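You operate a simulated robot arm through the tools that you are given. There is no shell and no other tool. Be economical: measure what you need, move in short steps, check, and stop when the job is done.

You are at the controls of a simulated two-armed robot. One attempt, no reset.

Task
Fill bottle TWO to 100 ml through the funnel, holding it steady as the funnel goes in and out.
Fine: pour from the orange jug; put the jug and the funnel back, cap the bottle and leave no puddle. Set down upright: orange jug.

It is judged by the outcome, as a careful person would: the job done as asked, and still so three seconds after it is handed in. It fails if anything else is knocked over, pushed out of place, dropped, spilled or broken. Lids that push on must go on centred and level and be pressed home; caps that screw on are set level and turned clockwise until they are tight.

Robot
Two 6-joint arms with two-finger parallel grippers on one trunk, on a base that drives. Base frame: it is fixed to the floor where the robot stands at the start and does not move with it; the origin is under the middle of the robot, x ahead of it, y to its left, z up. Readings come in cm, rad, newtons and seconds.
The left shoulder is at the start at [6, 18.7, 117.2], the right one opposite. With the tool pointing down near the work surface each hand reaches from about 22 to 62 cm from the robot's upright axis, wherever it stands, measured 20 degrees to its own side. Places, roughly: bore of the funnel holder [70, -10, 90]; neck of bottle two [40, 0, 100]. Payload 1.57 kg a hand.
Tool frame (each hand has its own): the origin (TCP) lies between the finger pads and is the grasp point; the fingertips stand 3 cm ahead of it; z points along the fingers, y is the line along which they close. The gripper opens to 11 cm. The fingers are 2.4 cm wide and 1.2 cm thick; the gripper's body (4.8 by 11.2 cm) begins 7.8 cm behind the TCP.
Orientation is told as [roll, pitch, yaw] about the base's x, y, z axes, in that order, counted from this pose: with the fingers straight down and closing along the base's y, the tool's x points along the base's -x, its y along +y and its z along -z.

Tools
- The arms move only by the tool drive_tool. It takes "left_moves", "right_moves" or both (then of equal length, played together; a hand with none holds still); each is a list of rows, each a list of 7 numbers: the gripper command, from -1 (shut) to 1 (fully open), values between in proportion, then the shift along the tool's x, y, z in cm, then the turn, a rotation vector about the tool's x, y, z in rad. In form: [[jaw, x, y, z, ax, ay, az], ...]. A call has 1 to 8 rows; each row is the pose to reach, as a shift and turn from the pose commanded when the call began, along the tool's axes at that moment. Each row takes 0.2 s and may step no farther than 5 cm and 0.15 rad from the row before; otherwise, or with a gripper value out of range, the whole call is refused. A pose out of reach is approached as far as the arm can. The call stops where the force on the tool passes 40 N (or 10 N more than at its start, if that is more) or the arm is blocked; 0.2 s more then pass. The fingers move at their own pace (about 15.3 cm/s each) and stop on an object; they squeeze with about 28 N. The grip force told is the motor's: it shows also when the fingers shut on nothing. Time passes only in rows, and 0.2 s behind the last, so rows that repeat a pose let the fingers close. It gives the time, the measured TCP pose, the force on the tool (base axes), the opening and the grip force at its end, in the units of the frame above (readings bear some noise), with the torque about the TCP (base axes, N m) and any sound that the robot's microphone picked up.
- Cameras (640 x 400 px; columns grow to the right, rows downward): "scene" is now at [1.75, -1.76, 171.32]; the picture's right is [-0.23, -0.97, 0.00], its down [-0.72, 0.17, -0.67] and it looks along [0.66, -0.15, -0.74] (base axes); focal length 265 px, centre (320, 200). "left" rides on the left gripper at [7, -1.6, -14.1] in its tool frame; the picture's right is [0.23, 0.97, 0.00], its down [-0.86, 0.20, -0.48] and it looks along [-0.47, 0.11, 0.88] (tool axes); focal length 222 px, centre (320, 200). "right" rides on the right gripper at [7, 1.6, -14.1] in its tool frame; the picture's right is [-0.23, 0.97, 0.00], its down [-0.86, -0.20, -0.48] and it looks along [-0.47, -0.11, 0.88] (tool axes); focal length 222 px, centre (320, 200). There is no depth. A picture from a camera that has moved, and an enlarged one, comes with that camera's place and axes in the base frame and with its lens.
- snapshot(camera): a new picture of that camera. The clock stands still meanwhile.
- lift_body(by): slides the trunk up (or, below 0, down) by that many cm; the arms and the scene camera ride with it, the base frame stays. It gives what a move gives, with no picture.
- base_move(legs): drives the robot by 1 to 6 legs, each [ahead, left, turn to the left] in cm, cm and rad, along the robot's own axes; the way and the turn of a leg run together, so that a leg with both is an arc; at most 150 cm and 3.142 rad a leg. The arms and the cameras ride along, it lands a little off, and it stops where it bumps. It gives what a move gives.
- head_to(pan, tilt): turns the head with the scene camera to pan (to the left, within 1.501 rad either way) and tilt (down, from -0.506 to 1.204), counted from straight ahead of the robot. It gives what a move gives.
- enlarge(camera, box): a new picture of the part [left, top, right, bottom] of that camera's present view, enlarged. The clock stands still meanwhile.
- sign_off(): hands the job in; it is judged then, once.

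Work in short steps. Places have to be worked out from the pictures, the camera data and where the tool is seen: move nearer, look again, correct. Check each grasp and each placing, and mend what went wrong. You have 120 turns and 88 pictures in all, those below and enlarged ones among them. Open the grippers and draw the arms clear of the work before you hand the job in, unless the task says otherwise; then end with one line.

The tools are called after "Emit:" as name(argument=value, ...) on one line, values as JSON. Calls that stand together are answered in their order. drive_tool: Moves the arms, as the interface text tells. Its arguments: {"type":"object","properties":{"left_moves":{"type":"array"},"right_moves":{"type":"array"}},"required":[]} The other tools are called the same way: lift_body (by) slides the trunk up or down; base_move (legs) drives the base; head_to (pan, tilt) turns the head that bears the scene camera; snapshot (camera) takes a picture; enlarge (camera, box) takes an enlarged picture of a part of a camera's view; sign_off () hands the job in.

At the start:

```text
time_s: 0.0
left_tcp_pos: [43.21, 18.34, 129.56]
left_tcp_rot: [0.0, -0.001, 0.001]
left_ft_force: [-0.2, -0.6, 0.4]
left_moment: [0.02, 0.01, 0.01]
left_width: 10.99
left_grasp_force: 0.2
right_tcp_pos: [35.8, -19.06, 133.5]
right_tcp_rot: [0.0, 0.001, -0.001]
right_ft_force: [0.1, 0.1, -0.2]
right_moment: [0.0, 0.0, 0.01]
right_width: 11.0
right_grasp_force: 0.0
trunk travel left (down, up): [-80.0, 19.0]
robot x, y, heading: [0.17, 0.32, -0.006]
head pan, tilt: [-0.227, 0.833]
```

scene: 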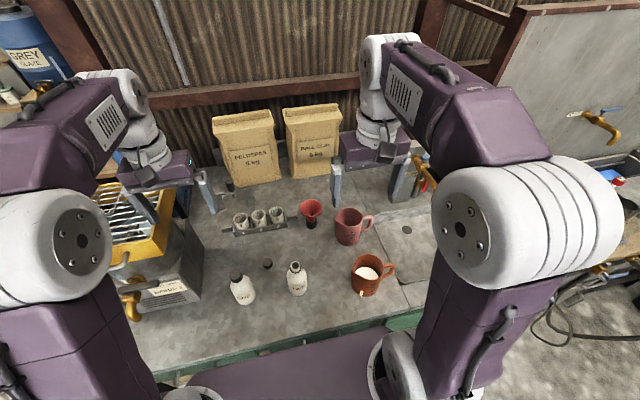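
right: 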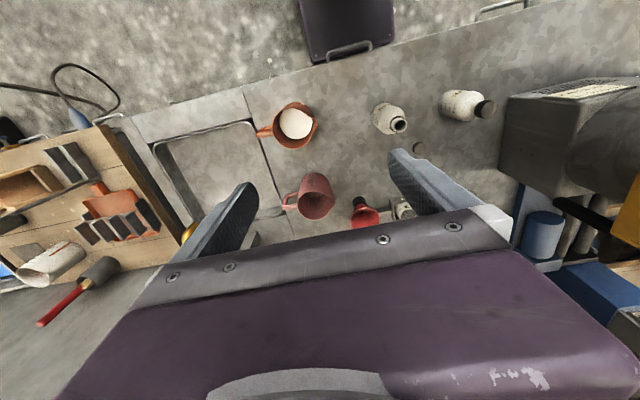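
left: 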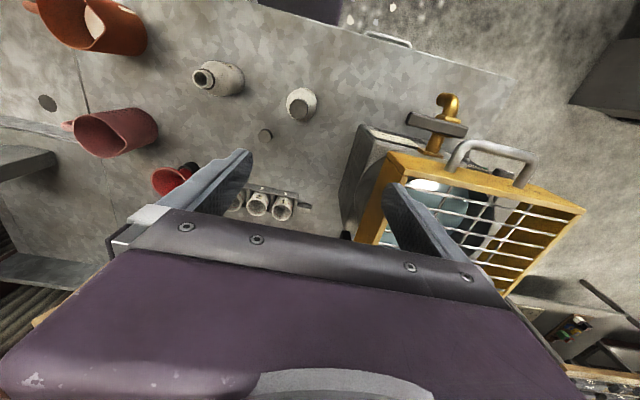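

The scene shows two bottles, a red funnel in a holder, a red jug and an orange jug with white liquid. I take close views to read labels and measure.

Emit:
enlarge(camera="scene", box=[220, 180, 420, 305])

Emit:
enlarge(camera="right", box=[240, 70, 520, 245])

```text
3.20 times, centred on (320, 242) of scene
camera zoom: at [1.75, -1.76, 171.32], right [-0.23, -0.97, 0.0], down [-0.72, 0.17, -0.67], along [0.66, -0.15, -0.74], focal length 848 px, centre (320, 64)
```

zoom: 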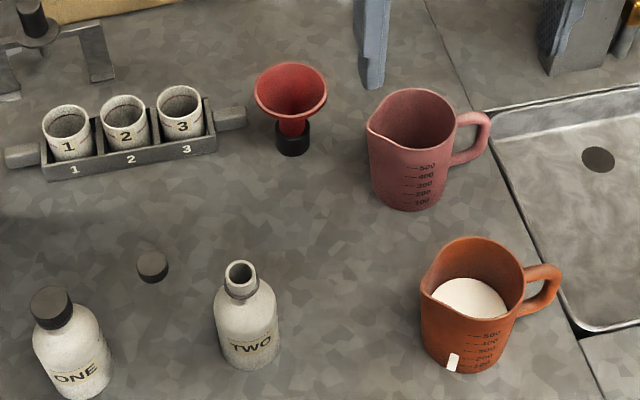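

```text
2.29 times, centred on (380, 158) of right
camera zoom: at [28.88, -17.47, 147.61], right [0.23, 0.97, 0.0], down [0.86, -0.2, 0.48], along [0.47, -0.11, -0.88], focal length 508 px, centre (183, 297)
```

zoom: 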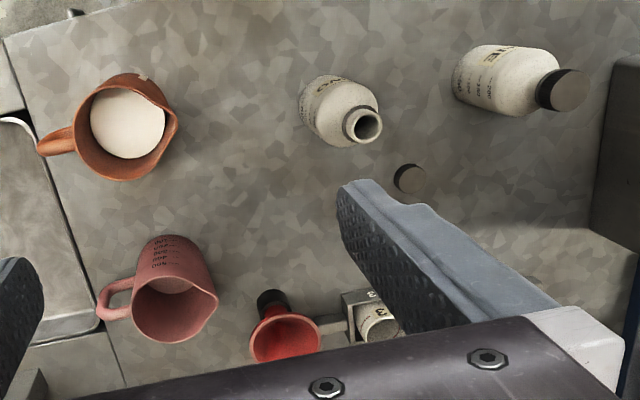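

I look closer at the bottle, cap, jug marks and funnel.

Emit:
enlarge(camera="scene", box=[270, 250, 334, 300])

Emit:
enlarge(camera="scene", box=[340, 250, 404, 300])

Emit:
enlarge(camera="left", box=[180, 40, 340, 140])

```text
8.00 times, centred on (302, 275) of scene
camera zoom: at [1.75, -1.76, 171.32], right [-0.23, -0.97, 0.0], down [-0.72, 0.17, -0.67], along [0.66, -0.15, -0.74], focal length 2120 px, centre (464, -400)
```

zoom: 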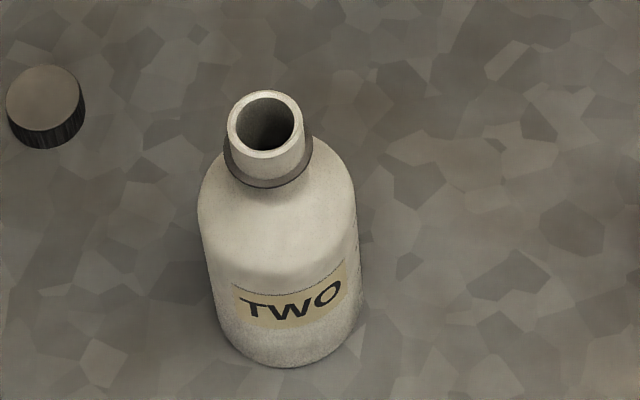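

```text
8.00 times, centred on (372, 275) of scene
camera zoom: at [1.75, -1.76, 171.32], right [-0.23, -0.97, 0.0], down [-0.72, 0.17, -0.67], along [0.66, -0.15, -0.74], focal length 2120 px, centre (-96, -400)
```

zoom: 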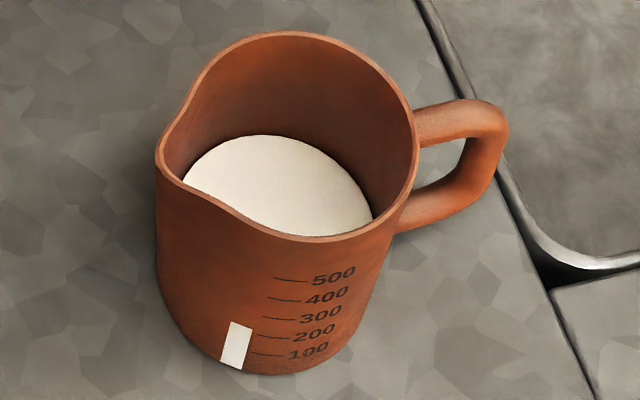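

```text
4.00 times, centred on (260, 90) of left
camera zoom: at [36.14, 16.66, 143.88], right [-0.23, 0.97, 0.0], down [0.86, 0.2, 0.48], along [0.47, 0.11, -0.88], focal length 888 px, centre (560, 640)
```

zoom: 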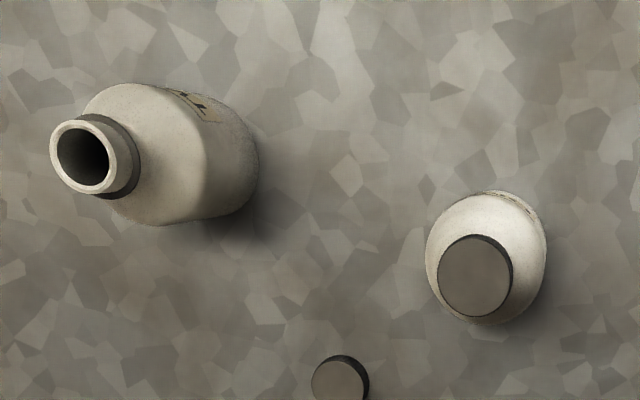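

I enlarge the funnel and cap to decide on grasps.

Emit:
enlarge(camera="scene", box=[284, 185, 348, 235])

Emit:
enlarge(camera="right", box=[335, 90, 431, 150])

Emit:
enlarge(camera="right", box=[335, 180, 415, 230])

Emit:
enlarge(camera="left", box=[130, 140, 226, 200])

```text
8.00 times, centred on (316, 210) of scene
camera zoom: at [1.75, -1.76, 171.32], right [-0.23, -0.97, 0.0], down [-0.72, 0.17, -0.67], along [0.66, -0.15, -0.74], focal length 2120 px, centre (352, 120)
```

zoom: 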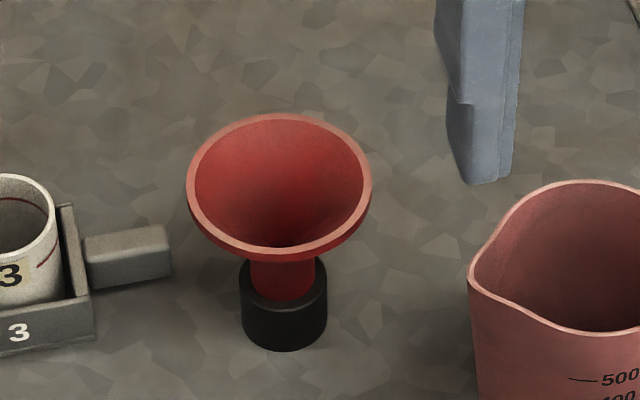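

```text
6.67 times, centred on (383, 120) of right
camera zoom: at [28.88, -17.47, 147.61], right [0.23, 0.97, 0.0], down [0.86, -0.2, 0.48], along [0.47, -0.11, -0.88], focal length 1481 px, centre (-100, 733)
```

zoom: 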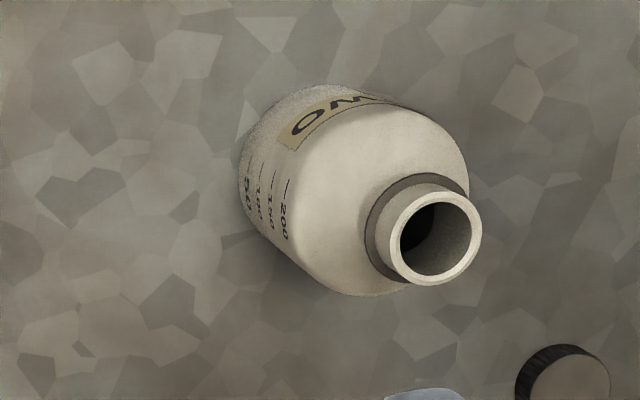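

```text
8.00 times, centred on (375, 205) of right
camera zoom: at [28.88, -17.47, 147.61], right [0.23, 0.97, 0.0], down [0.86, -0.2, 0.48], along [0.47, -0.11, -0.88], focal length 1777 px, centre (-120, 160)
```

zoom: 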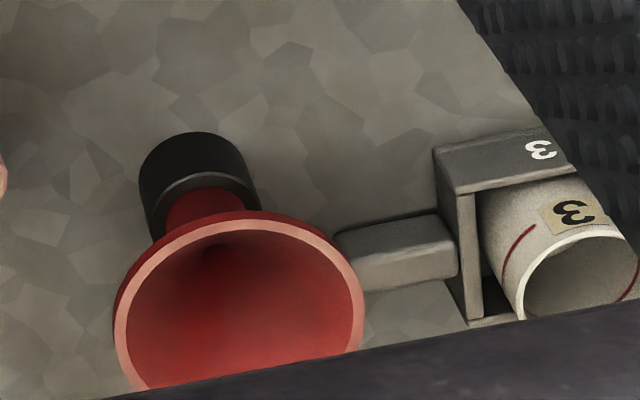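

```text
6.67 times, centred on (178, 170) of left
camera zoom: at [36.14, 16.66, 143.88], right [-0.23, 0.97, 0.0], down [0.86, 0.2, 0.48], along [0.47, 0.11, -0.88], focal length 1481 px, centre (1267, 400)
```

zoom: 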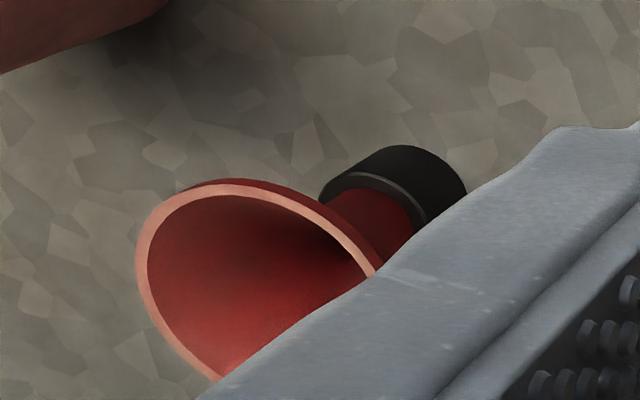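

Funnel rim is at about (66,-13,96), a bit beyond vertical reach, so I may need to drive ~6 cm forward. I check the space in front of the base first.

Emit:
head_to(pan=0, tilt=1.2)

Emit:
snapshot(camera="scene")

```text
time_s: 0.8
left_tcp_pos: [43.11, 18.25, 129.51]
left_tcp_rot: [0.0, 0.0, 0.001]
left_ft_force: [-0.6, 0.6, -0.5]
left_moment: [-0.01, -0.01, 0.02]
left_width: 10.96
left_grasp_force: 0.1
right_tcp_pos: [35.83, -19.05, 133.48]
right_tcp_rot: [0.0, -0.001, 0.0]
right_ft_force: [0.1, 0.3, -0.5]
right_moment: [-0.03, 0.0, -0.02]
right_width: 10.99
right_grasp_force: 0.0
trunk travel left (down, up): [-80.0, 19.0]
robot x, y, heading: [-0.14, 0.21, 0.004]
head pan, tilt: [0.0, 1.201]
```

```text
75 pictures are left
camera scene: at [-0.35, 0.01, 168.83], right [0.0, -1.0, 0.0], down [-0.93, 0.0, -0.36], along [0.36, 0.0, -0.93], focal length 265 px, centre (320, 200)
```

scene: 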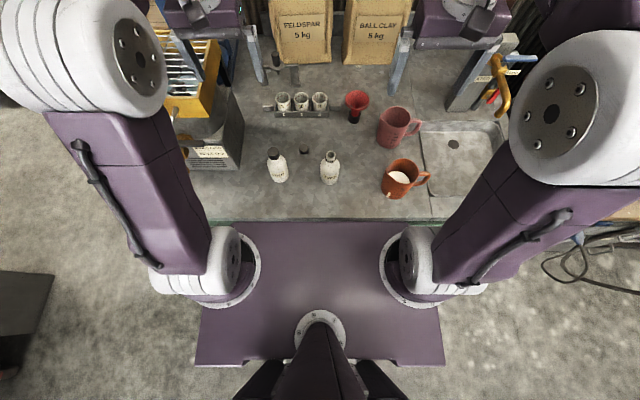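

There is room ahead of the trunk block (front ~x=15, bench edge ~x=25). I drive forward 6 cm and reset the head to watch the work.

Emit:
base_move(legs=[[6, 0, 0]])

Emit:
head_to(pan=-0.1, tilt=0.95)

Emit:
snapshot(camera="scene")

```text
time_s: 1.8
left_tcp_pos: [48.25, 18.34, 129.92]
left_tcp_rot: [0.001, -0.007, 0.001]
left_ft_force: [-0.7, -0.6, 0.6]
left_moment: [-0.01, -0.13, -0.04]
left_width: 11.01
left_grasp_force: 0.0
right_tcp_pos: [40.93, -19.0, 133.93]
right_tcp_rot: [0.001, -0.007, -0.001]
right_ft_force: [-1.2, -1.2, 0.4]
right_moment: [-0.01, -0.08, 0.0]
right_width: 11.0
right_grasp_force: 0.1
trunk travel left (down, up): [-80.0, 19.0]
robot x, y, heading: [5.45, -0.16, 0.001]
head pan, tilt: [0.0, 1.201]
```

```text
time_s: 2.6
left_tcp_pos: [49.12, 18.34, 129.5]
left_tcp_rot: [-0.002, 0.003, -0.001]
left_ft_force: [0.0, -0.3, -0.4]
left_moment: [-0.01, 0.05, -0.06]
left_width: 11.01
left_grasp_force: 0.0
right_tcp_pos: [41.88, -19.12, 133.49]
right_tcp_rot: [-0.001, 0.002, -0.001]
right_ft_force: [0.7, -0.1, 0.3]
right_moment: [0.0, 0.01, 0.0]
right_width: 11.02
right_grasp_force: 0.1
trunk travel left (down, up): [-80.0, 19.0]
robot x, y, heading: [5.92, -0.12, -0.004]
head pan, tilt: [-0.099, 0.949]
```

```text
74 pictures are left
camera scene: at [7.34, -0.7, 170.43], right [-0.1, -1.0, 0.0], down [-0.81, 0.08, -0.58], along [0.58, -0.06, -0.81], focal length 265 px, centre (320, 200)
```

scene: 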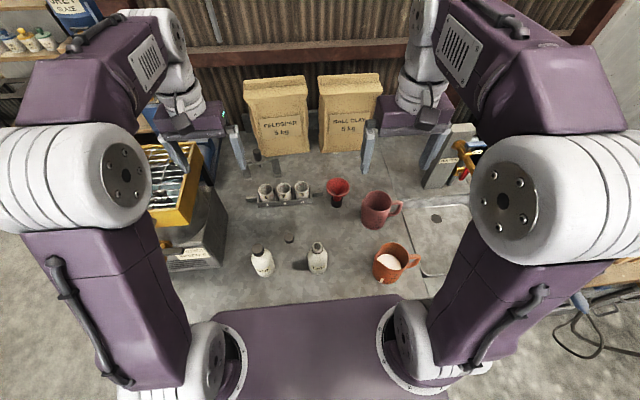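

Base is in place. I refine bottle/jug/cap/funnel positions with enlarged scene view.

Emit:
enlarge(camera="scene", box=[240, 165, 440, 290])

Emit:
snapshot(camera="left")

Emit:
snapshot(camera="right")

```text
3.20 times, centred on (340, 228) of scene
camera zoom: at [7.34, -0.7, 170.43], right [-0.1, -1.0, 0.0], down [-0.81, 0.08, -0.58], along [0.58, -0.06, -0.81], focal length 848 px, centre (256, 112)
```

zoom: 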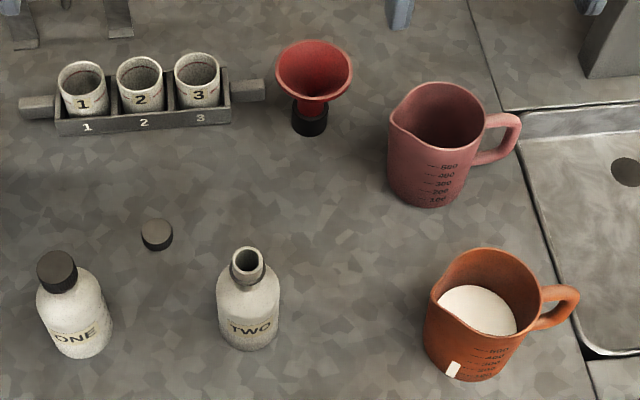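

```text
72 pictures are left
camera left: at [42.13, 16.68, 143.85], right [-0.23, 0.97, 0.0], down [0.86, 0.2, 0.48], along [0.47, 0.11, -0.88], focal length 222 px, centre (320, 200)
```

left: 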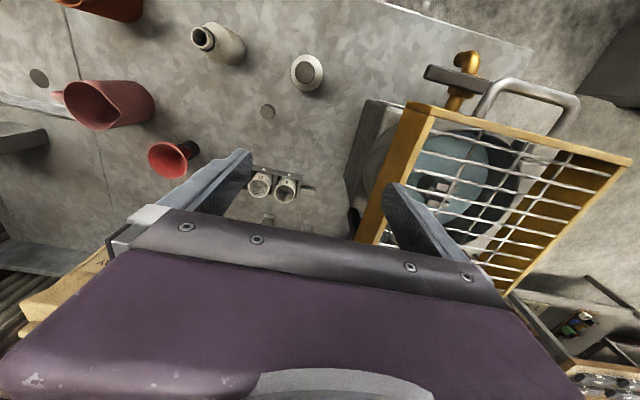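

```text
71 pictures are left
camera right: at [34.91, -17.45, 147.59], right [0.23, 0.97, 0.0], down [0.86, -0.2, 0.48], along [0.47, -0.11, -0.88], focal length 222 px, centre (320, 200)
```

right: 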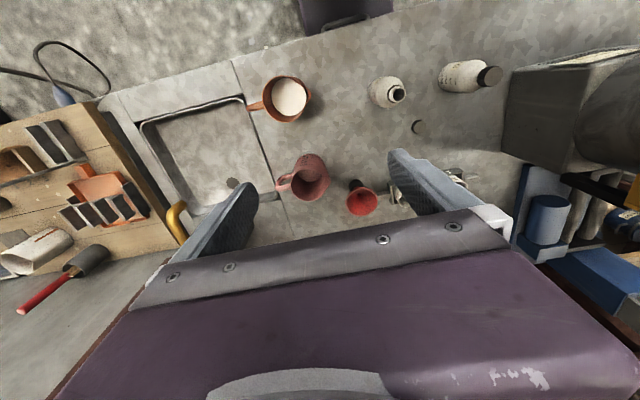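

Estimates: bottle TWO axis (41.2,-3.5) top z≈100; funnel axis (65.2,-13.2) rim z≈96; jug axis (37.3,-26); cap (52.3,5.7). I bring the left hand above bottle TWO, yawing it 40°, while the right draws aside.

Emit:
drive_tool(left_moves=[[1, 1.0, -2.7, 1.6, 0, 0, 0.0873], [1, 2.0, -5.4, 3.2, 0, 0, 0.1745], [1, 3.0, -8.2, 4.9, 0, 0, 0.262], [1, 4.0, -10.9, 6.5, 0, 0, 0.349], [1, 5.0, -13.6, 8.1, 0, 0, 0.436], [1, 6.0, -16.4, 9.8, 0, 0, 0.524], [1, 7.0, -19.1, 11.4, 0, 0, 0.611], [1, 7.9, -21.8, 13, 0, 0, 0.698]], right_moves=[[1, -1.5, -2, 0, 0, 0, 0], [1, -3, -4, 0, 0, 0, 0], [1, -4, -6, 0, 0, 0, 0], [1, -5, -8, 0, 0, 0, 0], [1, -5, -8, 0, 0, 0, 0], [1, -5, -8, 0, 0, 0, 0], [1, -5, -8, 0, 0, 0, 0], [1, -5, -8, 0, 0, 0, 0]])

```text
time_s: 4.4
left_tcp_pos: [41.03, -3.61, 116.71]
left_tcp_rot: [0.001, 0.0, -0.698]
left_ft_force: [0.3, 0.0, 0.3]
left_moment: [0.0, 0.0, 0.04]
left_width: 11.01
left_grasp_force: 0.1
right_tcp_pos: [46.56, -27.02, 133.76]
right_tcp_rot: [0.0, 0.0, 0.0]
right_ft_force: [0.4, 0.3, 0.4]
right_moment: [0.02, -0.03, 0.01]
right_width: 10.99
right_grasp_force: 0.1
trunk travel left (down, up): [-80.0, 19.0]
robot x, y, heading: [5.76, -0.01, 0.001]
head pan, tilt: [-0.099, 0.949]
```

Arrived. Now I tilt the left tool 45° to point forward-down.

Emit:
drive_tool(left_moves=[[1, 0, 0, 0, 0, -0.131, 0], [1, 0, 0, 0, 0, -0.262, 0], [1, 0, 0, 0, 0, -0.393, 0], [1, 0, 0, 0, 0, -0.524, 0], [1, 0, 0, 0, 0, -0.655, 0], [1, 0, 0, 0, 0, -0.785, 0]])

Emit:
snapshot(camera="left")

Emit:
snapshot(camera="scene")

```text
time_s: 5.8
left_tcp_pos: [42.05, -4.22, 117.04]
left_tcp_rot: [-0.001, -0.784, -0.697]
left_ft_force: [0.0, -0.3, 0.0]
left_moment: [0.0, 0.0, 0.0]
left_width: 10.99
left_grasp_force: 0.0
left hand out of reach, approached as far as the arm can: row 5, 6
right_tcp_pos: [46.54, -26.91, 133.87]
right_tcp_rot: [0.0, -0.001, 0.0]
right_ft_force: [-0.9, 0.0, 0.6]
right_moment: [0.0, 0.05, 0.0]
right_width: 11.01
right_grasp_force: 0.0
trunk travel left (down, up): [-80.0, 19.0]
robot x, y, heading: [6.07, 0.22, -0.0]
head pan, tilt: [-0.099, 0.949]
```

```text
70 pictures are left
camera left: at [29.54, 4.07, 122.25], right [0.5, 0.85, -0.16], down [0.33, -0.02, 0.94], along [0.8, -0.53, -0.29], focal length 222 px, centre (320, 200)
```

left: 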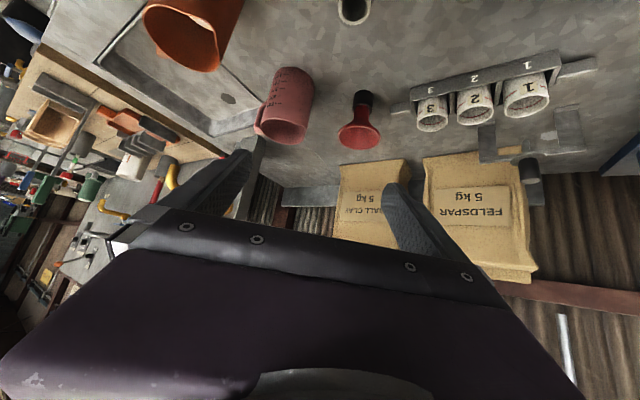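

```text
69 pictures are left
camera scene: at [7.16, -0.67, 170.44], right [-0.1, -1.0, 0.0], down [-0.81, 0.08, -0.58], along [0.58, -0.06, -0.81], focal length 265 px, centre (320, 200)
```

scene: 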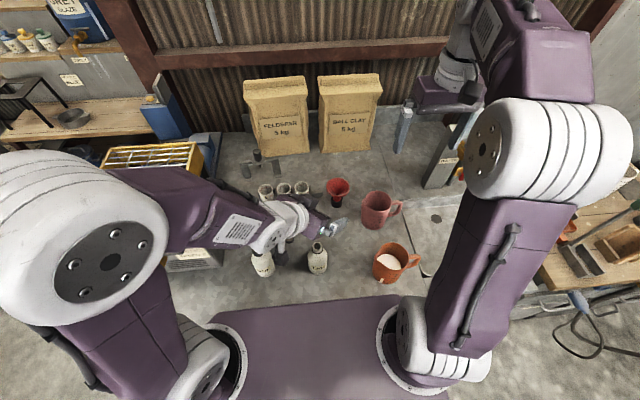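

The tilt is slightly inside the minimum reach here, so I raise the trunk 8 cm to give the left arm more room before descending.

Emit:
lift_body(by=8)

```text
time_s: 7.0
left_tcp_pos: [42.07, -4.28, 124.93]
left_tcp_rot: [0.001, -0.782, -0.697]
left_ft_force: [-0.2, -0.6, -0.2]
left_moment: [-0.01, -0.01, 0.02]
left_width: 10.99
left_grasp_force: 0.2
right_tcp_pos: [46.49, -27.02, 141.82]
right_tcp_rot: [0.0, 0.001, 0.0]
right_ft_force: [0.0, -0.1, -0.3]
right_moment: [-0.01, 0.0, 0.01]
right_width: 10.99
right_grasp_force: 0.0
trunk travel left (down, up): [-88.0, 11.0]
robot x, y, heading: [6.01, 0.36, 0.003]
head pan, tilt: [-0.099, 0.949]
```

Descend the left hand straight down 20 cm and check where it lands.

Emit:
drive_tool(left_moves=[[1, 2.83, 0, 2.83, 0, 0, 0], [1, 5.66, 0, 5.66, 0, 0, 0], [1, 8.5, 0, 8.5, 0, 0, 0], [1, 11.3, 0, 11.3, 0, 0, 0], [1, 14.1, 0, 14.1, 0, 0, 0]])

Emit:
snapshot(camera="left")

```text
time_s: 8.2
left_tcp_pos: [44.55, -5.8, 106.06]
left_tcp_rot: [-0.001, -0.769, -0.7]
left_ft_force: [0.3, 0.2, -0.8]
left_moment: [-0.01, 0.0, -0.02]
left_width: 11.0
left_grasp_force: 0.0
left hand out of reach, approached as far as the arm can: row 1, 2, 3, 4, 5
right_tcp_pos: [46.63, -27.03, 141.67]
right_tcp_rot: [0.001, 0.002, 0.0]
right_ft_force: [0.8, 0.1, 0.4]
right_moment: [0.01, 0.03, -0.03]
right_width: 11.02
right_grasp_force: 0.0
trunk travel left (down, up): [-88.0, 11.0]
robot x, y, heading: [5.37, -0.06, -0.001]
head pan, tilt: [-0.099, 0.949]
```

```text
68 pictures are left
camera left: at [32.07, 2.54, 111.51], right [0.5, 0.85, -0.16], down [0.34, -0.03, 0.94], along [0.79, -0.52, -0.31], focal length 222 px, centre (320, 200)
```

left: 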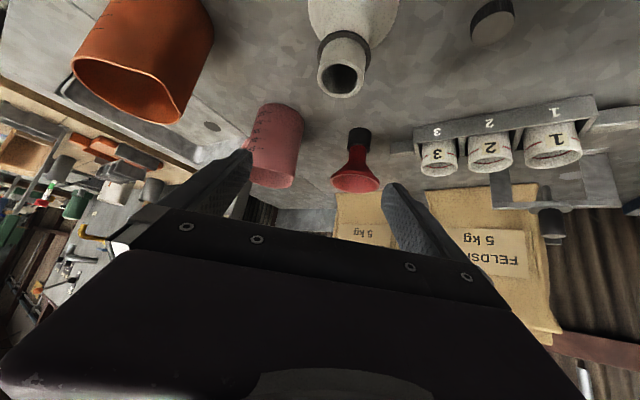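

The hand is inside minimum reach by ~4 cm (wrist at shoulder height). Raising the trunk further puts the shoulder well above the wrist; I raise 10 more and retry.

Emit:
lift_body(by=10)

Emit:
drive_tool(left_moves=[[1, 0, 0, 0, 0, 0, 0], [1, 1.5, 0, 1.5, 0, 0, 0], [1, 3.5, 0, 3.5, 0, 0, 0], [1, 5.5, 0, 5.5, 0, 0, 0], [1, 7.0, 0, 7.0, 0, 0, 0]])

```text
time_s: 9.5
left_tcp_pos: [44.46, -5.57, 116.14]
left_tcp_rot: [-0.003, -0.769, -0.699]
left_ft_force: [0.2, 0.0, 0.2]
left_moment: [-0.03, -0.02, 0.04]
left_width: 11.0
left_grasp_force: 0.0
right_tcp_pos: [46.51, -27.06, 151.84]
right_tcp_rot: [0.001, 0.0, 0.001]
right_ft_force: [0.3, -0.1, -1.1]
right_moment: [0.0, -0.01, -0.01]
right_width: 11.01
right_grasp_force: 0.0
trunk travel left (down, up): [-98.0, 1.0]
robot x, y, heading: [5.81, 0.41, -0.001]
head pan, tilt: [-0.099, 0.949]
```

```text
time_s: 10.7
left_tcp_pos: [46.59, -7.08, 106.97]
left_tcp_rot: [-0.002, -0.758, -0.699]
left_ft_force: [0.2, 0.3, -0.2]
left_moment: [0.01, -0.01, -0.02]
left_width: 11.0
left_grasp_force: 0.1
left hand out of reach, approached as far as the arm can: row 2, 3, 4, 5
right_tcp_pos: [46.56, -27.01, 151.72]
right_tcp_rot: [0.0, 0.0, -0.001]
right_ft_force: [0.3, 0.4, 0.3]
right_moment: [0.0, 0.03, 0.03]
right_width: 10.98
right_grasp_force: 0.0
trunk travel left (down, up): [-98.0, 1.0]
robot x, y, heading: [5.7, 0.03, 0.001]
head pan, tilt: [-0.099, 0.949]
```

A raised trunk makes it worse, so I change plan: fetch the funnel first from here, then drive back before gripping the bottle. I untilt and raise the left hand, then lower the trunk.

Emit:
drive_tool(left_moves=[[1, -2, 0, -2, 0, 0, 0], [1, -4, 0, -4, 0, 0.1, 0], [1, -6, 0, -6, 0, 0.24, 0], [1, -8, 0, -8, 0, 0.38, 0], [1, -10, 0, -10, 0, 0.52, 0], [1, -12, 0, -12, 0, 0.66, 0], [1, -13, 0, -13, 0, 0.785, 0]])

Emit:
lift_body(by=-15)

```text
time_s: 12.3
left_tcp_pos: [47.02, -7.44, 125.02]
left_tcp_rot: [0.0, 0.014, -0.698]
left_ft_force: [-0.2, -0.1, -0.1]
left_moment: [0.02, -0.01, 0.0]
left_width: 11.03
left_grasp_force: 0.0
left hand out of reach, approached as far as the arm can: row 4
right_tcp_pos: [46.62, -27.09, 151.77]
right_tcp_rot: [0.001, -0.001, 0.001]
right_ft_force: [0.4, -0.1, -0.9]
right_moment: [-0.01, 0.03, -0.02]
right_width: 11.02
right_grasp_force: 0.0
trunk travel left (down, up): [-98.0, 1.0]
robot x, y, heading: [5.79, -0.2, -0.0]
head pan, tilt: [-0.099, 0.949]
```

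```text
time_s: 14.0
left_tcp_pos: [46.92, -7.48, 110.09]
left_tcp_rot: [0.001, 0.013, -0.699]
left_ft_force: [0.4, -0.6, -0.8]
left_moment: [0.0, 0.02, -0.04]
left_width: 10.99
left_grasp_force: 0.1
right_tcp_pos: [46.53, -27.07, 136.77]
right_tcp_rot: [0.0, 0.0, 0.001]
right_ft_force: [-0.3, 0.1, -1.2]
right_moment: [-0.01, 0.02, -0.01]
right_width: 11.01
right_grasp_force: 0.1
trunk travel left (down, up): [-83.0, 16.0]
robot x, y, heading: [6.26, 0.15, 0.001]
head pan, tilt: [-0.099, 0.949]
```

Now left goes up and aside, right goes above the funnel at z≈112.

Emit:
drive_tool(left_moves=[[1, 2.6, 1.75, -1.9, 0, 0, 0], [1, 5.2, 3.5, -3.8, 0, 0, 0], [1, 7.8, 5.2, -5.6, 0, 0, 0], [1, 10.4, 7, -7.5, 0, 0, 0], [1, 13, 8.7, -9.4, 0, 0, 0], [1, 15.6, 10.4, -11.3, 0, 0, 0], [1, 18.2, 12.2, -13, 0, 0, 0], [1, 20.8, 13.9, -15, 0, 0, 0]], right_moves=[[1, -2.3, 1.7, 3.1, 0, 0, 0], [1, -4.7, 3.5, 6.2, 0, 0, 0], [1, -7, 5.2, 9.3, 0, 0, 0], [1, -9.4, 6.9, 12.4, 0, 0, 0], [1, -11.7, 8.7, 15.5, 0, 0, 0], [1, -14, 10.4, 18.6, 0, 0, 0], [1, -16.4, 12.1, 21.7, 0, 0, 0], [1, -18.7, 13.85, 24.8, 0, 0, 0]])

Emit:
snapshot(camera="right")

Emit:
snapshot(camera="scene")

```text
time_s: 15.8
left_tcp_pos: [40.25, 16.29, 125.07]
left_tcp_rot: [-0.004, 0.016, -0.698]
left_ft_force: [0.8, 0.5, -0.6]
left_moment: [-0.04, 0.01, 0.03]
left_width: 11.02
left_grasp_force: 0.1
right_tcp_pos: [65.45, -12.98, 112.34]
right_tcp_rot: [-0.001, 0.003, 0.0]
right_ft_force: [0.0, -0.4, -0.5]
right_moment: [-0.01, 0.01, 0.02]
right_width: 11.0
right_grasp_force: 0.1
trunk travel left (down, up): [-83.0, 16.0]
robot x, y, heading: [5.87, 0.04, -0.002]
head pan, tilt: [-0.099, 0.949]
```

```text
67 pictures are left
camera right: at [58.47, -11.31, 126.34], right [0.23, 0.97, 0.0], down [0.86, -0.2, 0.48], along [0.46, -0.11, -0.88], focal length 222 px, centre (320, 200)
```

right: 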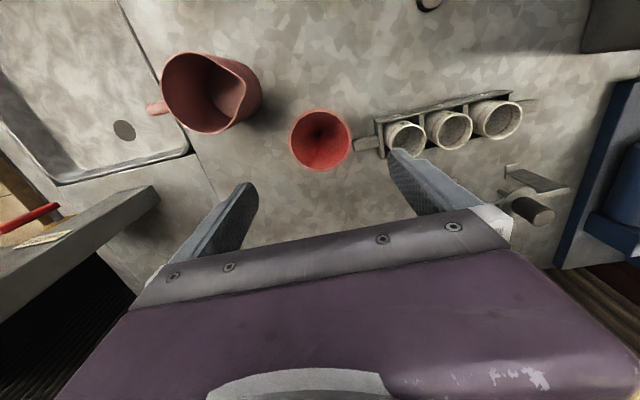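

```text
66 pictures are left
camera scene: at [7.36, -0.52, 173.45], right [-0.1, -1.0, 0.0], down [-0.81, 0.08, -0.58], along [0.58, -0.06, -0.81], focal length 265 px, centre (320, 200)
```

scene: 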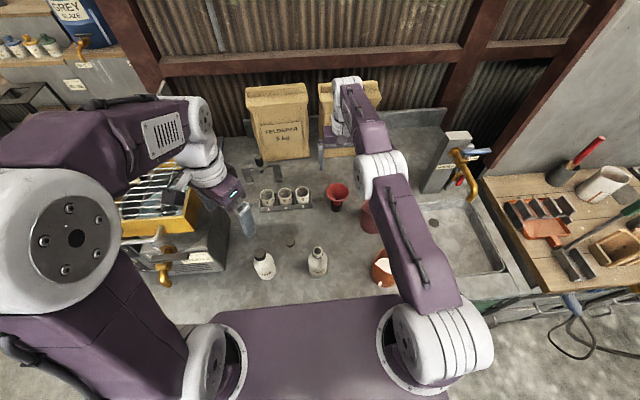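

Funnel rim sits under the hand at about (65.3,-13.0), rim z≈96, Ø≈8.3. I descend to z≈95.5 with jaws open, then look.

Emit:
drive_tool(right_moves=[[1, 0.1, 0, 4.2, 0, 0, 0], [1, 0.1, 0, 8.4, 0, 0, 0], [1, 0.1, 0, 12.6, 0, 0, 0], [1, 0.1, 0, 14.8, 0, 0, 0], [1, 0.1, 0, 16.8, 0, 0, 0]])

Emit:
snapshot(camera="right")

Emit:
enlarge(camera="scene", box=[300, 150, 380, 215])

```text
time_s: 17.0
left_tcp_pos: [40.24, 16.02, 125.16]
left_tcp_rot: [0.0, 0.015, -0.697]
left_ft_force: [0.6, 0.3, -0.5]
left_moment: [0.03, -0.03, 0.04]
left_width: 10.99
left_grasp_force: 0.1
right_tcp_pos: [64.72, -13.13, 95.4]
right_tcp_rot: [0.001, -0.001, 0.0]
right_ft_force: [-0.4, 0.1, -0.2]
right_moment: [0.0, 0.0, 0.02]
right_width: 11.02
right_grasp_force: 0.1
right hand out of reach, approached as far as the arm can: row 5
trunk travel left (down, up): [-83.0, 16.0]
robot x, y, heading: [5.53, 0.05, 0.001]
head pan, tilt: [-0.099, 0.949]
```

```text
65 pictures are left
camera right: at [57.73, -11.5, 109.39], right [0.23, 0.97, 0.0], down [0.85, -0.2, 0.48], along [0.47, -0.11, -0.88], focal length 222 px, centre (320, 200)
```

right: 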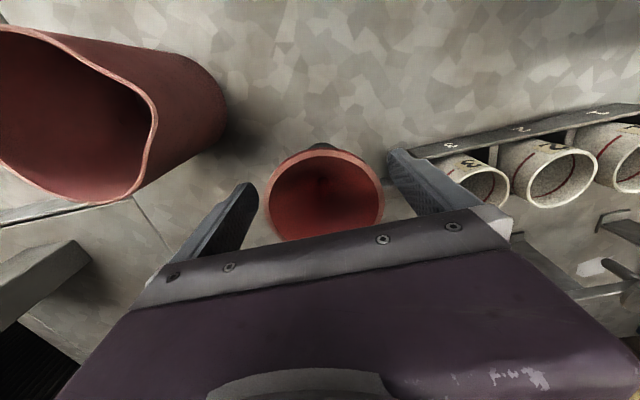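

```text
6.15 times, centred on (340, 182) of scene
camera zoom: at [7.2, -0.67, 173.44], right [-0.1, -1.0, 0.0], down [-0.81, 0.08, -0.58], along [0.58, -0.06, -0.81], focal length 1631 px, centre (197, 308)
```

zoom: 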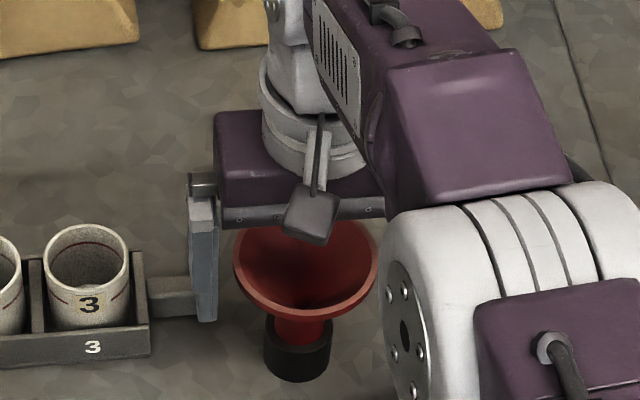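

Rim is at ~(64.8,-12.8); I nudge +0.25 in y and close.

Emit:
drive_tool(right_moves=[[1, 0, 0.25, 0, 0, 0, 0], [-0.2, 0, 0.25, 0, 0, 0, 0], [-1, 0, 0.25, 0, 0, 0, 0], [-1, 0, 0.25, 0, 0, 0, 0]])

Emit:
snapshot(camera="right")

```text
time_s: 18.0
left_tcp_pos: [40.25, 16.0, 125.09]
left_tcp_rot: [0.0, 0.015, -0.697]
left_ft_force: [-0.6, -0.5, -0.8]
left_moment: [-0.01, 0.02, -0.03]
left_width: 11.01
left_grasp_force: 0.0
right_tcp_pos: [64.67, -12.91, 95.45]
right_tcp_rot: [0.0, -0.001, -0.002]
right_ft_force: [0.6, 0.1, -0.7]
right_moment: [0.01, -0.02, -0.01]
right_width: 8.6
right_grasp_force: 28.0
trunk travel left (down, up): [-83.0, 16.0]
robot x, y, heading: [5.66, -0.12, -0.003]
head pan, tilt: [-0.099, 0.949]
```

```text
63 pictures are left
camera right: at [57.69, -11.26, 109.4], right [0.23, 0.97, 0.0], down [0.85, -0.2, 0.48], along [0.47, -0.11, -0.88], focal length 222 px, centre (320, 200)
```

right: 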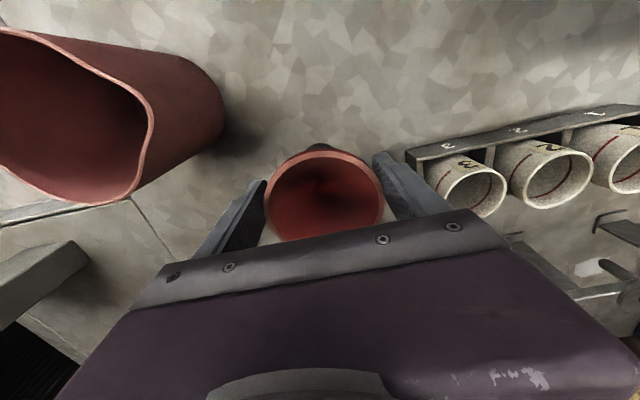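

Gripped at 8.6 cm. Holder pose reference: TCP (64.7,-12.9,95.4). I lift straight up.

Emit:
drive_tool(right_moves=[[-1, 0, 0, -1.5, 0, 0, 0], [-1, 0, 0, -4, 0, 0, 0], [-1, 0, 0, -7, 0, 0, 0], [-1, 0, 0, -10, 0, 0, 0], [-1, 0, 0, -13, 0, 0, 0], [-1, 0, 0, -16, 0, 0, 0], [-1, 0, 0, -18, 0, 0, 0]])

Emit:
snapshot(camera="right")

Emit:
enlarge(camera="scene", box=[290, 140, 386, 215])

```text
time_s: 19.6
left_tcp_pos: [40.14, 16.16, 125.06]
left_tcp_rot: [0.0, 0.015, -0.699]
left_ft_force: [0.3, -0.1, -1.1]
left_moment: [0.04, -0.01, 0.03]
left_width: 11.01
left_grasp_force: 0.1
right_tcp_pos: [64.74, -13.01, 113.2]
right_tcp_rot: [0.0, 0.0, 0.002]
right_ft_force: [-0.2, -0.6, -0.8]
right_moment: [0.01, 0.03, 0.01]
right_width: 8.61
right_grasp_force: 28.1
trunk travel left (down, up): [-83.0, 16.0]
robot x, y, heading: [6.1, -0.01, -0.002]
head pan, tilt: [-0.099, 0.949]
```

```text
62 pictures are left
camera right: at [57.7, -11.39, 127.23], right [0.23, 0.97, 0.0], down [0.86, -0.2, 0.48], along [0.47, -0.11, -0.88], focal length 222 px, centre (320, 200)
```

right: 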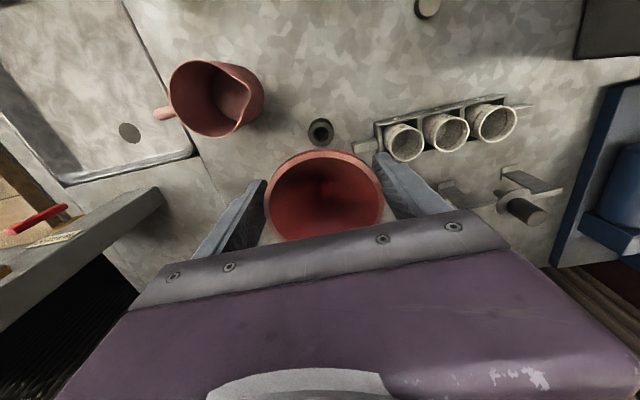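

```text
5.33 times, centred on (338, 178) of scene
camera zoom: at [7.15, -0.69, 173.44], right [-0.1, -1.0, 0.0], down [-0.81, 0.08, -0.58], along [0.58, -0.06, -0.81], focal length 1413 px, centre (224, 320)
```

zoom: 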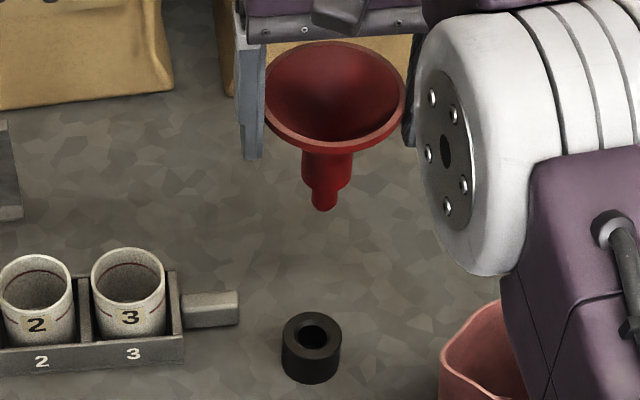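

Funnel hangs straight; tip is ~8.8 cm below the TCP, shoulder ~5.5 cm. Now I drive back 11 cm so the left arm can reach the bottle tilted.

Emit:
base_move(legs=[[-11, 0, 0]])

Emit:
head_to(pan=-0.1, tilt=0.85)

Emit:
snapshot(camera="scene")

```text
time_s: 20.8
left_tcp_pos: [29.04, 16.11, 125.05]
left_tcp_rot: [-0.002, 0.016, -0.701]
left_ft_force: [-1.3, 0.1, 0.5]
left_moment: [-0.01, 0.02, 0.01]
left_width: 10.97
left_grasp_force: 0.1
right_tcp_pos: [53.48, -13.01, 113.02]
right_tcp_rot: [0.001, 0.004, -0.003]
right_ft_force: [-0.5, -0.3, 0.2]
right_moment: [0.0, 0.02, 0.01]
right_width: 8.59
right_grasp_force: 28.3
trunk travel left (down, up): [-83.0, 16.0]
robot x, y, heading: [-5.43, 0.2, -0.003]
head pan, tilt: [-0.099, 0.949]
```

```text
time_s: 21.5
left_tcp_pos: [28.92, 15.98, 125.09]
left_tcp_rot: [-0.001, 0.018, -0.701]
left_ft_force: [-0.1, -0.1, 0.1]
left_moment: [0.01, -0.02, -0.01]
left_width: 10.99
left_grasp_force: 0.1
right_tcp_pos: [53.27, -13.09, 113.2]
right_tcp_rot: [-0.001, 0.0, -0.002]
right_ft_force: [-0.2, 0.0, -0.6]
right_moment: [0.0, 0.02, -0.05]
right_width: 8.6
right_grasp_force: 27.9
trunk travel left (down, up): [-83.0, 16.0]
robot x, y, heading: [-5.78, -0.06, -0.001]
head pan, tilt: [-0.099, 0.85]
```

```text
60 pictures are left
camera scene: at [-3.68, -0.74, 174.19], right [-0.1, -0.99, 0.0], down [-0.75, 0.08, -0.66], along [0.66, -0.07, -0.75], focal length 265 px, centre (320, 200)
```

scene: 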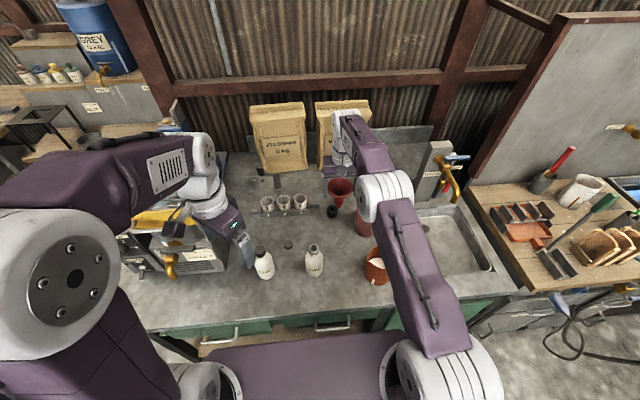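

Left hand now swings over bottle TWO while tilting to 45°.

Emit:
drive_tool(left_moves=[[1, -2.74, -0.87, 2, 0, -0.1, 0], [1, -5.5, -1.74, 4, 0, -0.2, 0], [1, -8.2, -2.6, 6, 0, -0.3, 0], [1, -10.95, -3.5, 8, 0, -0.4, 0], [1, -13.7, -4.35, 10, 0, -0.5, 0], [1, -16.4, -5.2, 12, 0, -0.6, 0], [1, -19.2, -6.1, 14, 0, -0.7, 0], [1, -21.9, -6.96, 16, 0, -0.8, 0]])

Emit:
snapshot(camera="left")

```text
time_s: 23.3
left_tcp_pos: [41.09, -3.15, 108.73]
left_tcp_rot: [-0.007, -0.781, -0.696]
left_ft_force: [0.5, -0.7, -0.3]
left_moment: [0.01, 0.0, -0.01]
left_width: 10.99
left_grasp_force: 0.1
right_tcp_pos: [53.45, -13.24, 113.02]
right_tcp_rot: [0.0, 0.003, -0.001]
right_ft_force: [1.2, -1.1, -0.7]
right_moment: [0.02, 0.01, -0.02]
right_width: 8.6
right_grasp_force: 28.5
trunk travel left (down, up): [-83.0, 16.0]
robot x, y, heading: [-5.3, 0.15, -0.004]
head pan, tilt: [-0.099, 0.85]
```

```text
59 pictures are left
camera left: at [28.68, 5.13, 113.97], right [0.51, 0.85, -0.16], down [0.34, -0.02, 0.94], along [0.79, -0.53, -0.29], focal length 222 px, centre (320, 200)
```

left: 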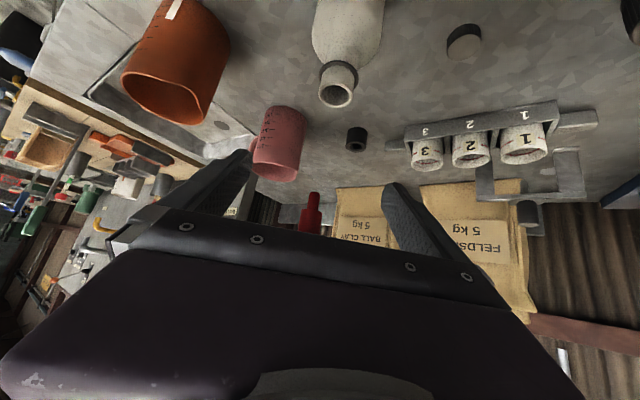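

Mouth triangulates to (40.9,-3.2,100), matching the hand. Descend 18.2 cm.

Emit:
drive_tool(left_moves=[[1, 2.57, 0, 2.57, 0, 0, 0], [1, 5.15, 0, 5.15, 0, 0, 0], [1, 7.7, 0, 7.7, 0, 0, 0], [1, 10.3, 0, 10.3, 0, 0, 0], [1, 12.8, 0, 12.8, 0, 0, 0]])

Emit:
snapshot(camera="left")

Emit:
enlarge(camera="scene", box=[250, 215, 378, 295])

```text
time_s: 24.5
left_tcp_pos: [45.11, -4.96, 92.37]
left_tcp_rot: [-0.063, -0.768, -0.666]
left_ft_force: [0.2, -0.1, -0.3]
left_moment: [-0.01, 0.03, 0.0]
left_width: 11.01
left_grasp_force: 0.1
left hand out of reach, approached as far as the arm can: row 1, 2, 3, 4, 5
right_tcp_pos: [53.29, -13.26, 113.08]
right_tcp_rot: [0.0, 0.001, -0.001]
right_ft_force: [0.3, -0.1, -0.5]
right_moment: [0.01, -0.02, 0.01]
right_width: 8.6
right_grasp_force: 28.0
trunk travel left (down, up): [-83.0, 16.0]
robot x, y, heading: [-5.58, 0.07, -0.002]
head pan, tilt: [-0.099, 0.85]
```

```text
58 pictures are left
camera left: at [32.96, 3.65, 97.85], right [0.51, 0.84, -0.2], down [0.37, 0.0, 0.93], along [0.78, -0.54, -0.31], focal length 222 px, centre (320, 200)
```

left: 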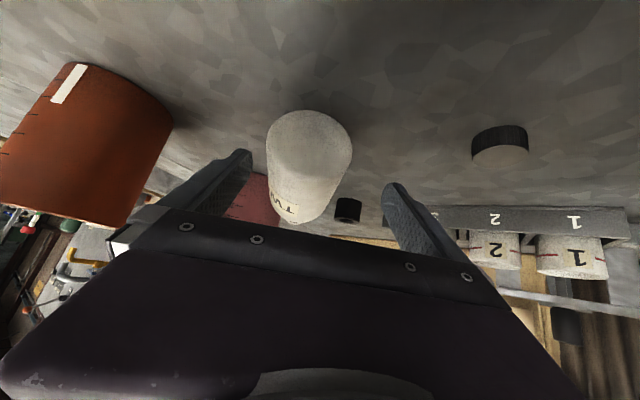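

```text
5.00 times, centred on (314, 255) of scene
camera zoom: at [-3.61, -0.81, 174.18], right [-0.1, -0.99, 0.0], down [-0.75, 0.08, -0.66], along [0.66, -0.07, -0.75], focal length 1325 px, centre (350, -75)
```

zoom: 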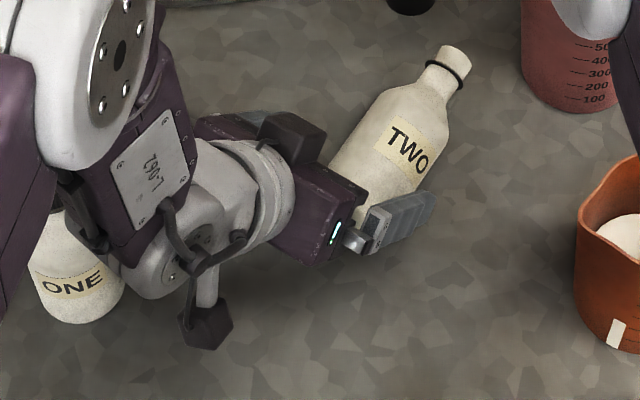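

The out-of-reach drift pushed bottle TWO and it is tipping away between the fingers. I close the jaws at once to catch it.

Emit:
drive_tool(left_moves=[[-1, 0, 0, 0, 0, 0, 0]])

Emit:
enlarge(camera="scene", box=[250, 205, 410, 305])

Emit:
snapshot(camera="left")

```text
time_s: 24.9
left_tcp_pos: [45.09, -4.9, 92.4]
left_tcp_rot: [-0.064, -0.768, -0.667]
left_ft_force: [0.3, -0.3, 0.8]
left_moment: [0.04, 0.0, 0.02]
left_width: 5.7
left_grasp_force: 27.9
right_tcp_pos: [53.31, -13.03, 113.13]
right_tcp_rot: [-0.001, -0.001, -0.003]
right_ft_force: [-1.0, -1.7, -0.4]
right_moment: [-0.01, -0.02, 0.0]
right_width: 8.59
right_grasp_force: 28.0
trunk travel left (down, up): [-83.0, 16.0]
robot x, y, heading: [-5.35, -0.1, 0.002]
head pan, tilt: [-0.099, 0.85]
```

```text
4.00 times, centred on (330, 255) of scene
camera zoom: at [-3.74, -0.7, 174.19], right [-0.1, -0.99, 0.0], down [-0.75, 0.08, -0.66], along [0.66, -0.07, -0.75], focal length 1060 px, centre (280, -20)
```

zoom: 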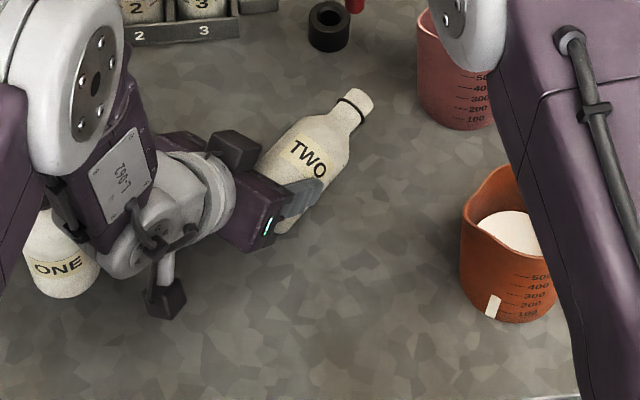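

```text
55 pictures are left
camera left: at [32.89, 3.72, 97.92], right [0.51, 0.84, -0.2], down [0.37, 0.0, 0.93], along [0.78, -0.54, -0.31], focal length 222 px, centre (320, 200)
```

left: 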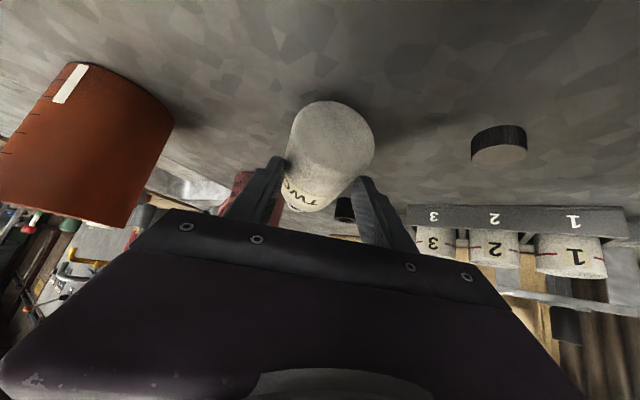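

Caught (width 5.7). The bottle leans ~45° in the grip. Low trunk is what the left arm needs, so I raise both hands 22 cm, then lower the trunk 20.

Emit:
drive_tool(left_moves=[[-1, -1, 0, -1, 0, 0, 0], [-1, -3.5, -0.2, -3.5, 0, 0, 0], [-1, -6.5, -0.4, -6.5, 0, 0, 0], [-1, -9.5, -0.5, -9.5, 0, 0, 0], [-1, -12.5, -0.7, -12.5, 0, 0, 0], [-1, -15.5, -0.9, -15.5, 0, 0, 0]], right_moves=[[-1, 0, 0, -2.5, 0, 0, 0], [-1, 0, 0, -6, 0, 0, 0], [-1, 0, 0, -10, 0, 0, 0], [-1, 0, 0, -14, 0, 0, 0], [-1, 0, 0, -18, 0, 0, 0], [-1, 0, 0, -22, 0, 0, 0]])

Emit:
enlarge(camera="scene", box=[220, 120, 460, 270])

```text
time_s: 26.3
left_tcp_pos: [44.32, -5.15, 114.43]
left_tcp_rot: [0.002, -0.785, -0.703]
left_ft_force: [-0.7, -1.8, 0.1]
left_moment: [-0.01, 0.0, 0.04]
left_width: 5.71
left_grasp_force: 27.9
left hand out of reach, approached as far as the arm can: row 1, 2
right_tcp_pos: [48.48, -13.52, 129.74]
right_tcp_rot: [0.0, -0.003, -0.003]
right_ft_force: [-0.4, -1.2, -0.4]
right_moment: [0.03, 0.0, -0.02]
right_width: 8.55
right_grasp_force: 27.7
right hand out of reach, approached as far as the arm can: row 2, 3, 4, 5, 6
trunk travel left (down, up): [-83.0, 16.0]
robot x, y, heading: [-5.78, -0.01, -0.004]
head pan, tilt: [-0.099, 0.85]
```

```text
2.67 times, centred on (340, 195) of scene
camera zoom: at [-3.97, -0.71, 174.19], right [-0.1, -0.99, 0.0], down [-0.75, 0.08, -0.66], along [0.66, -0.07, -0.75], focal length 707 px, centre (267, 213)
```

zoom: 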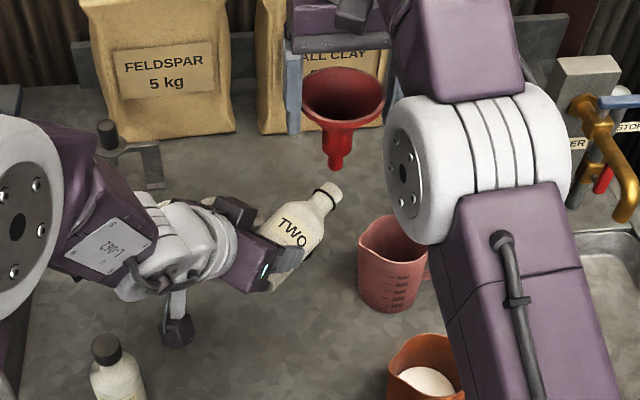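

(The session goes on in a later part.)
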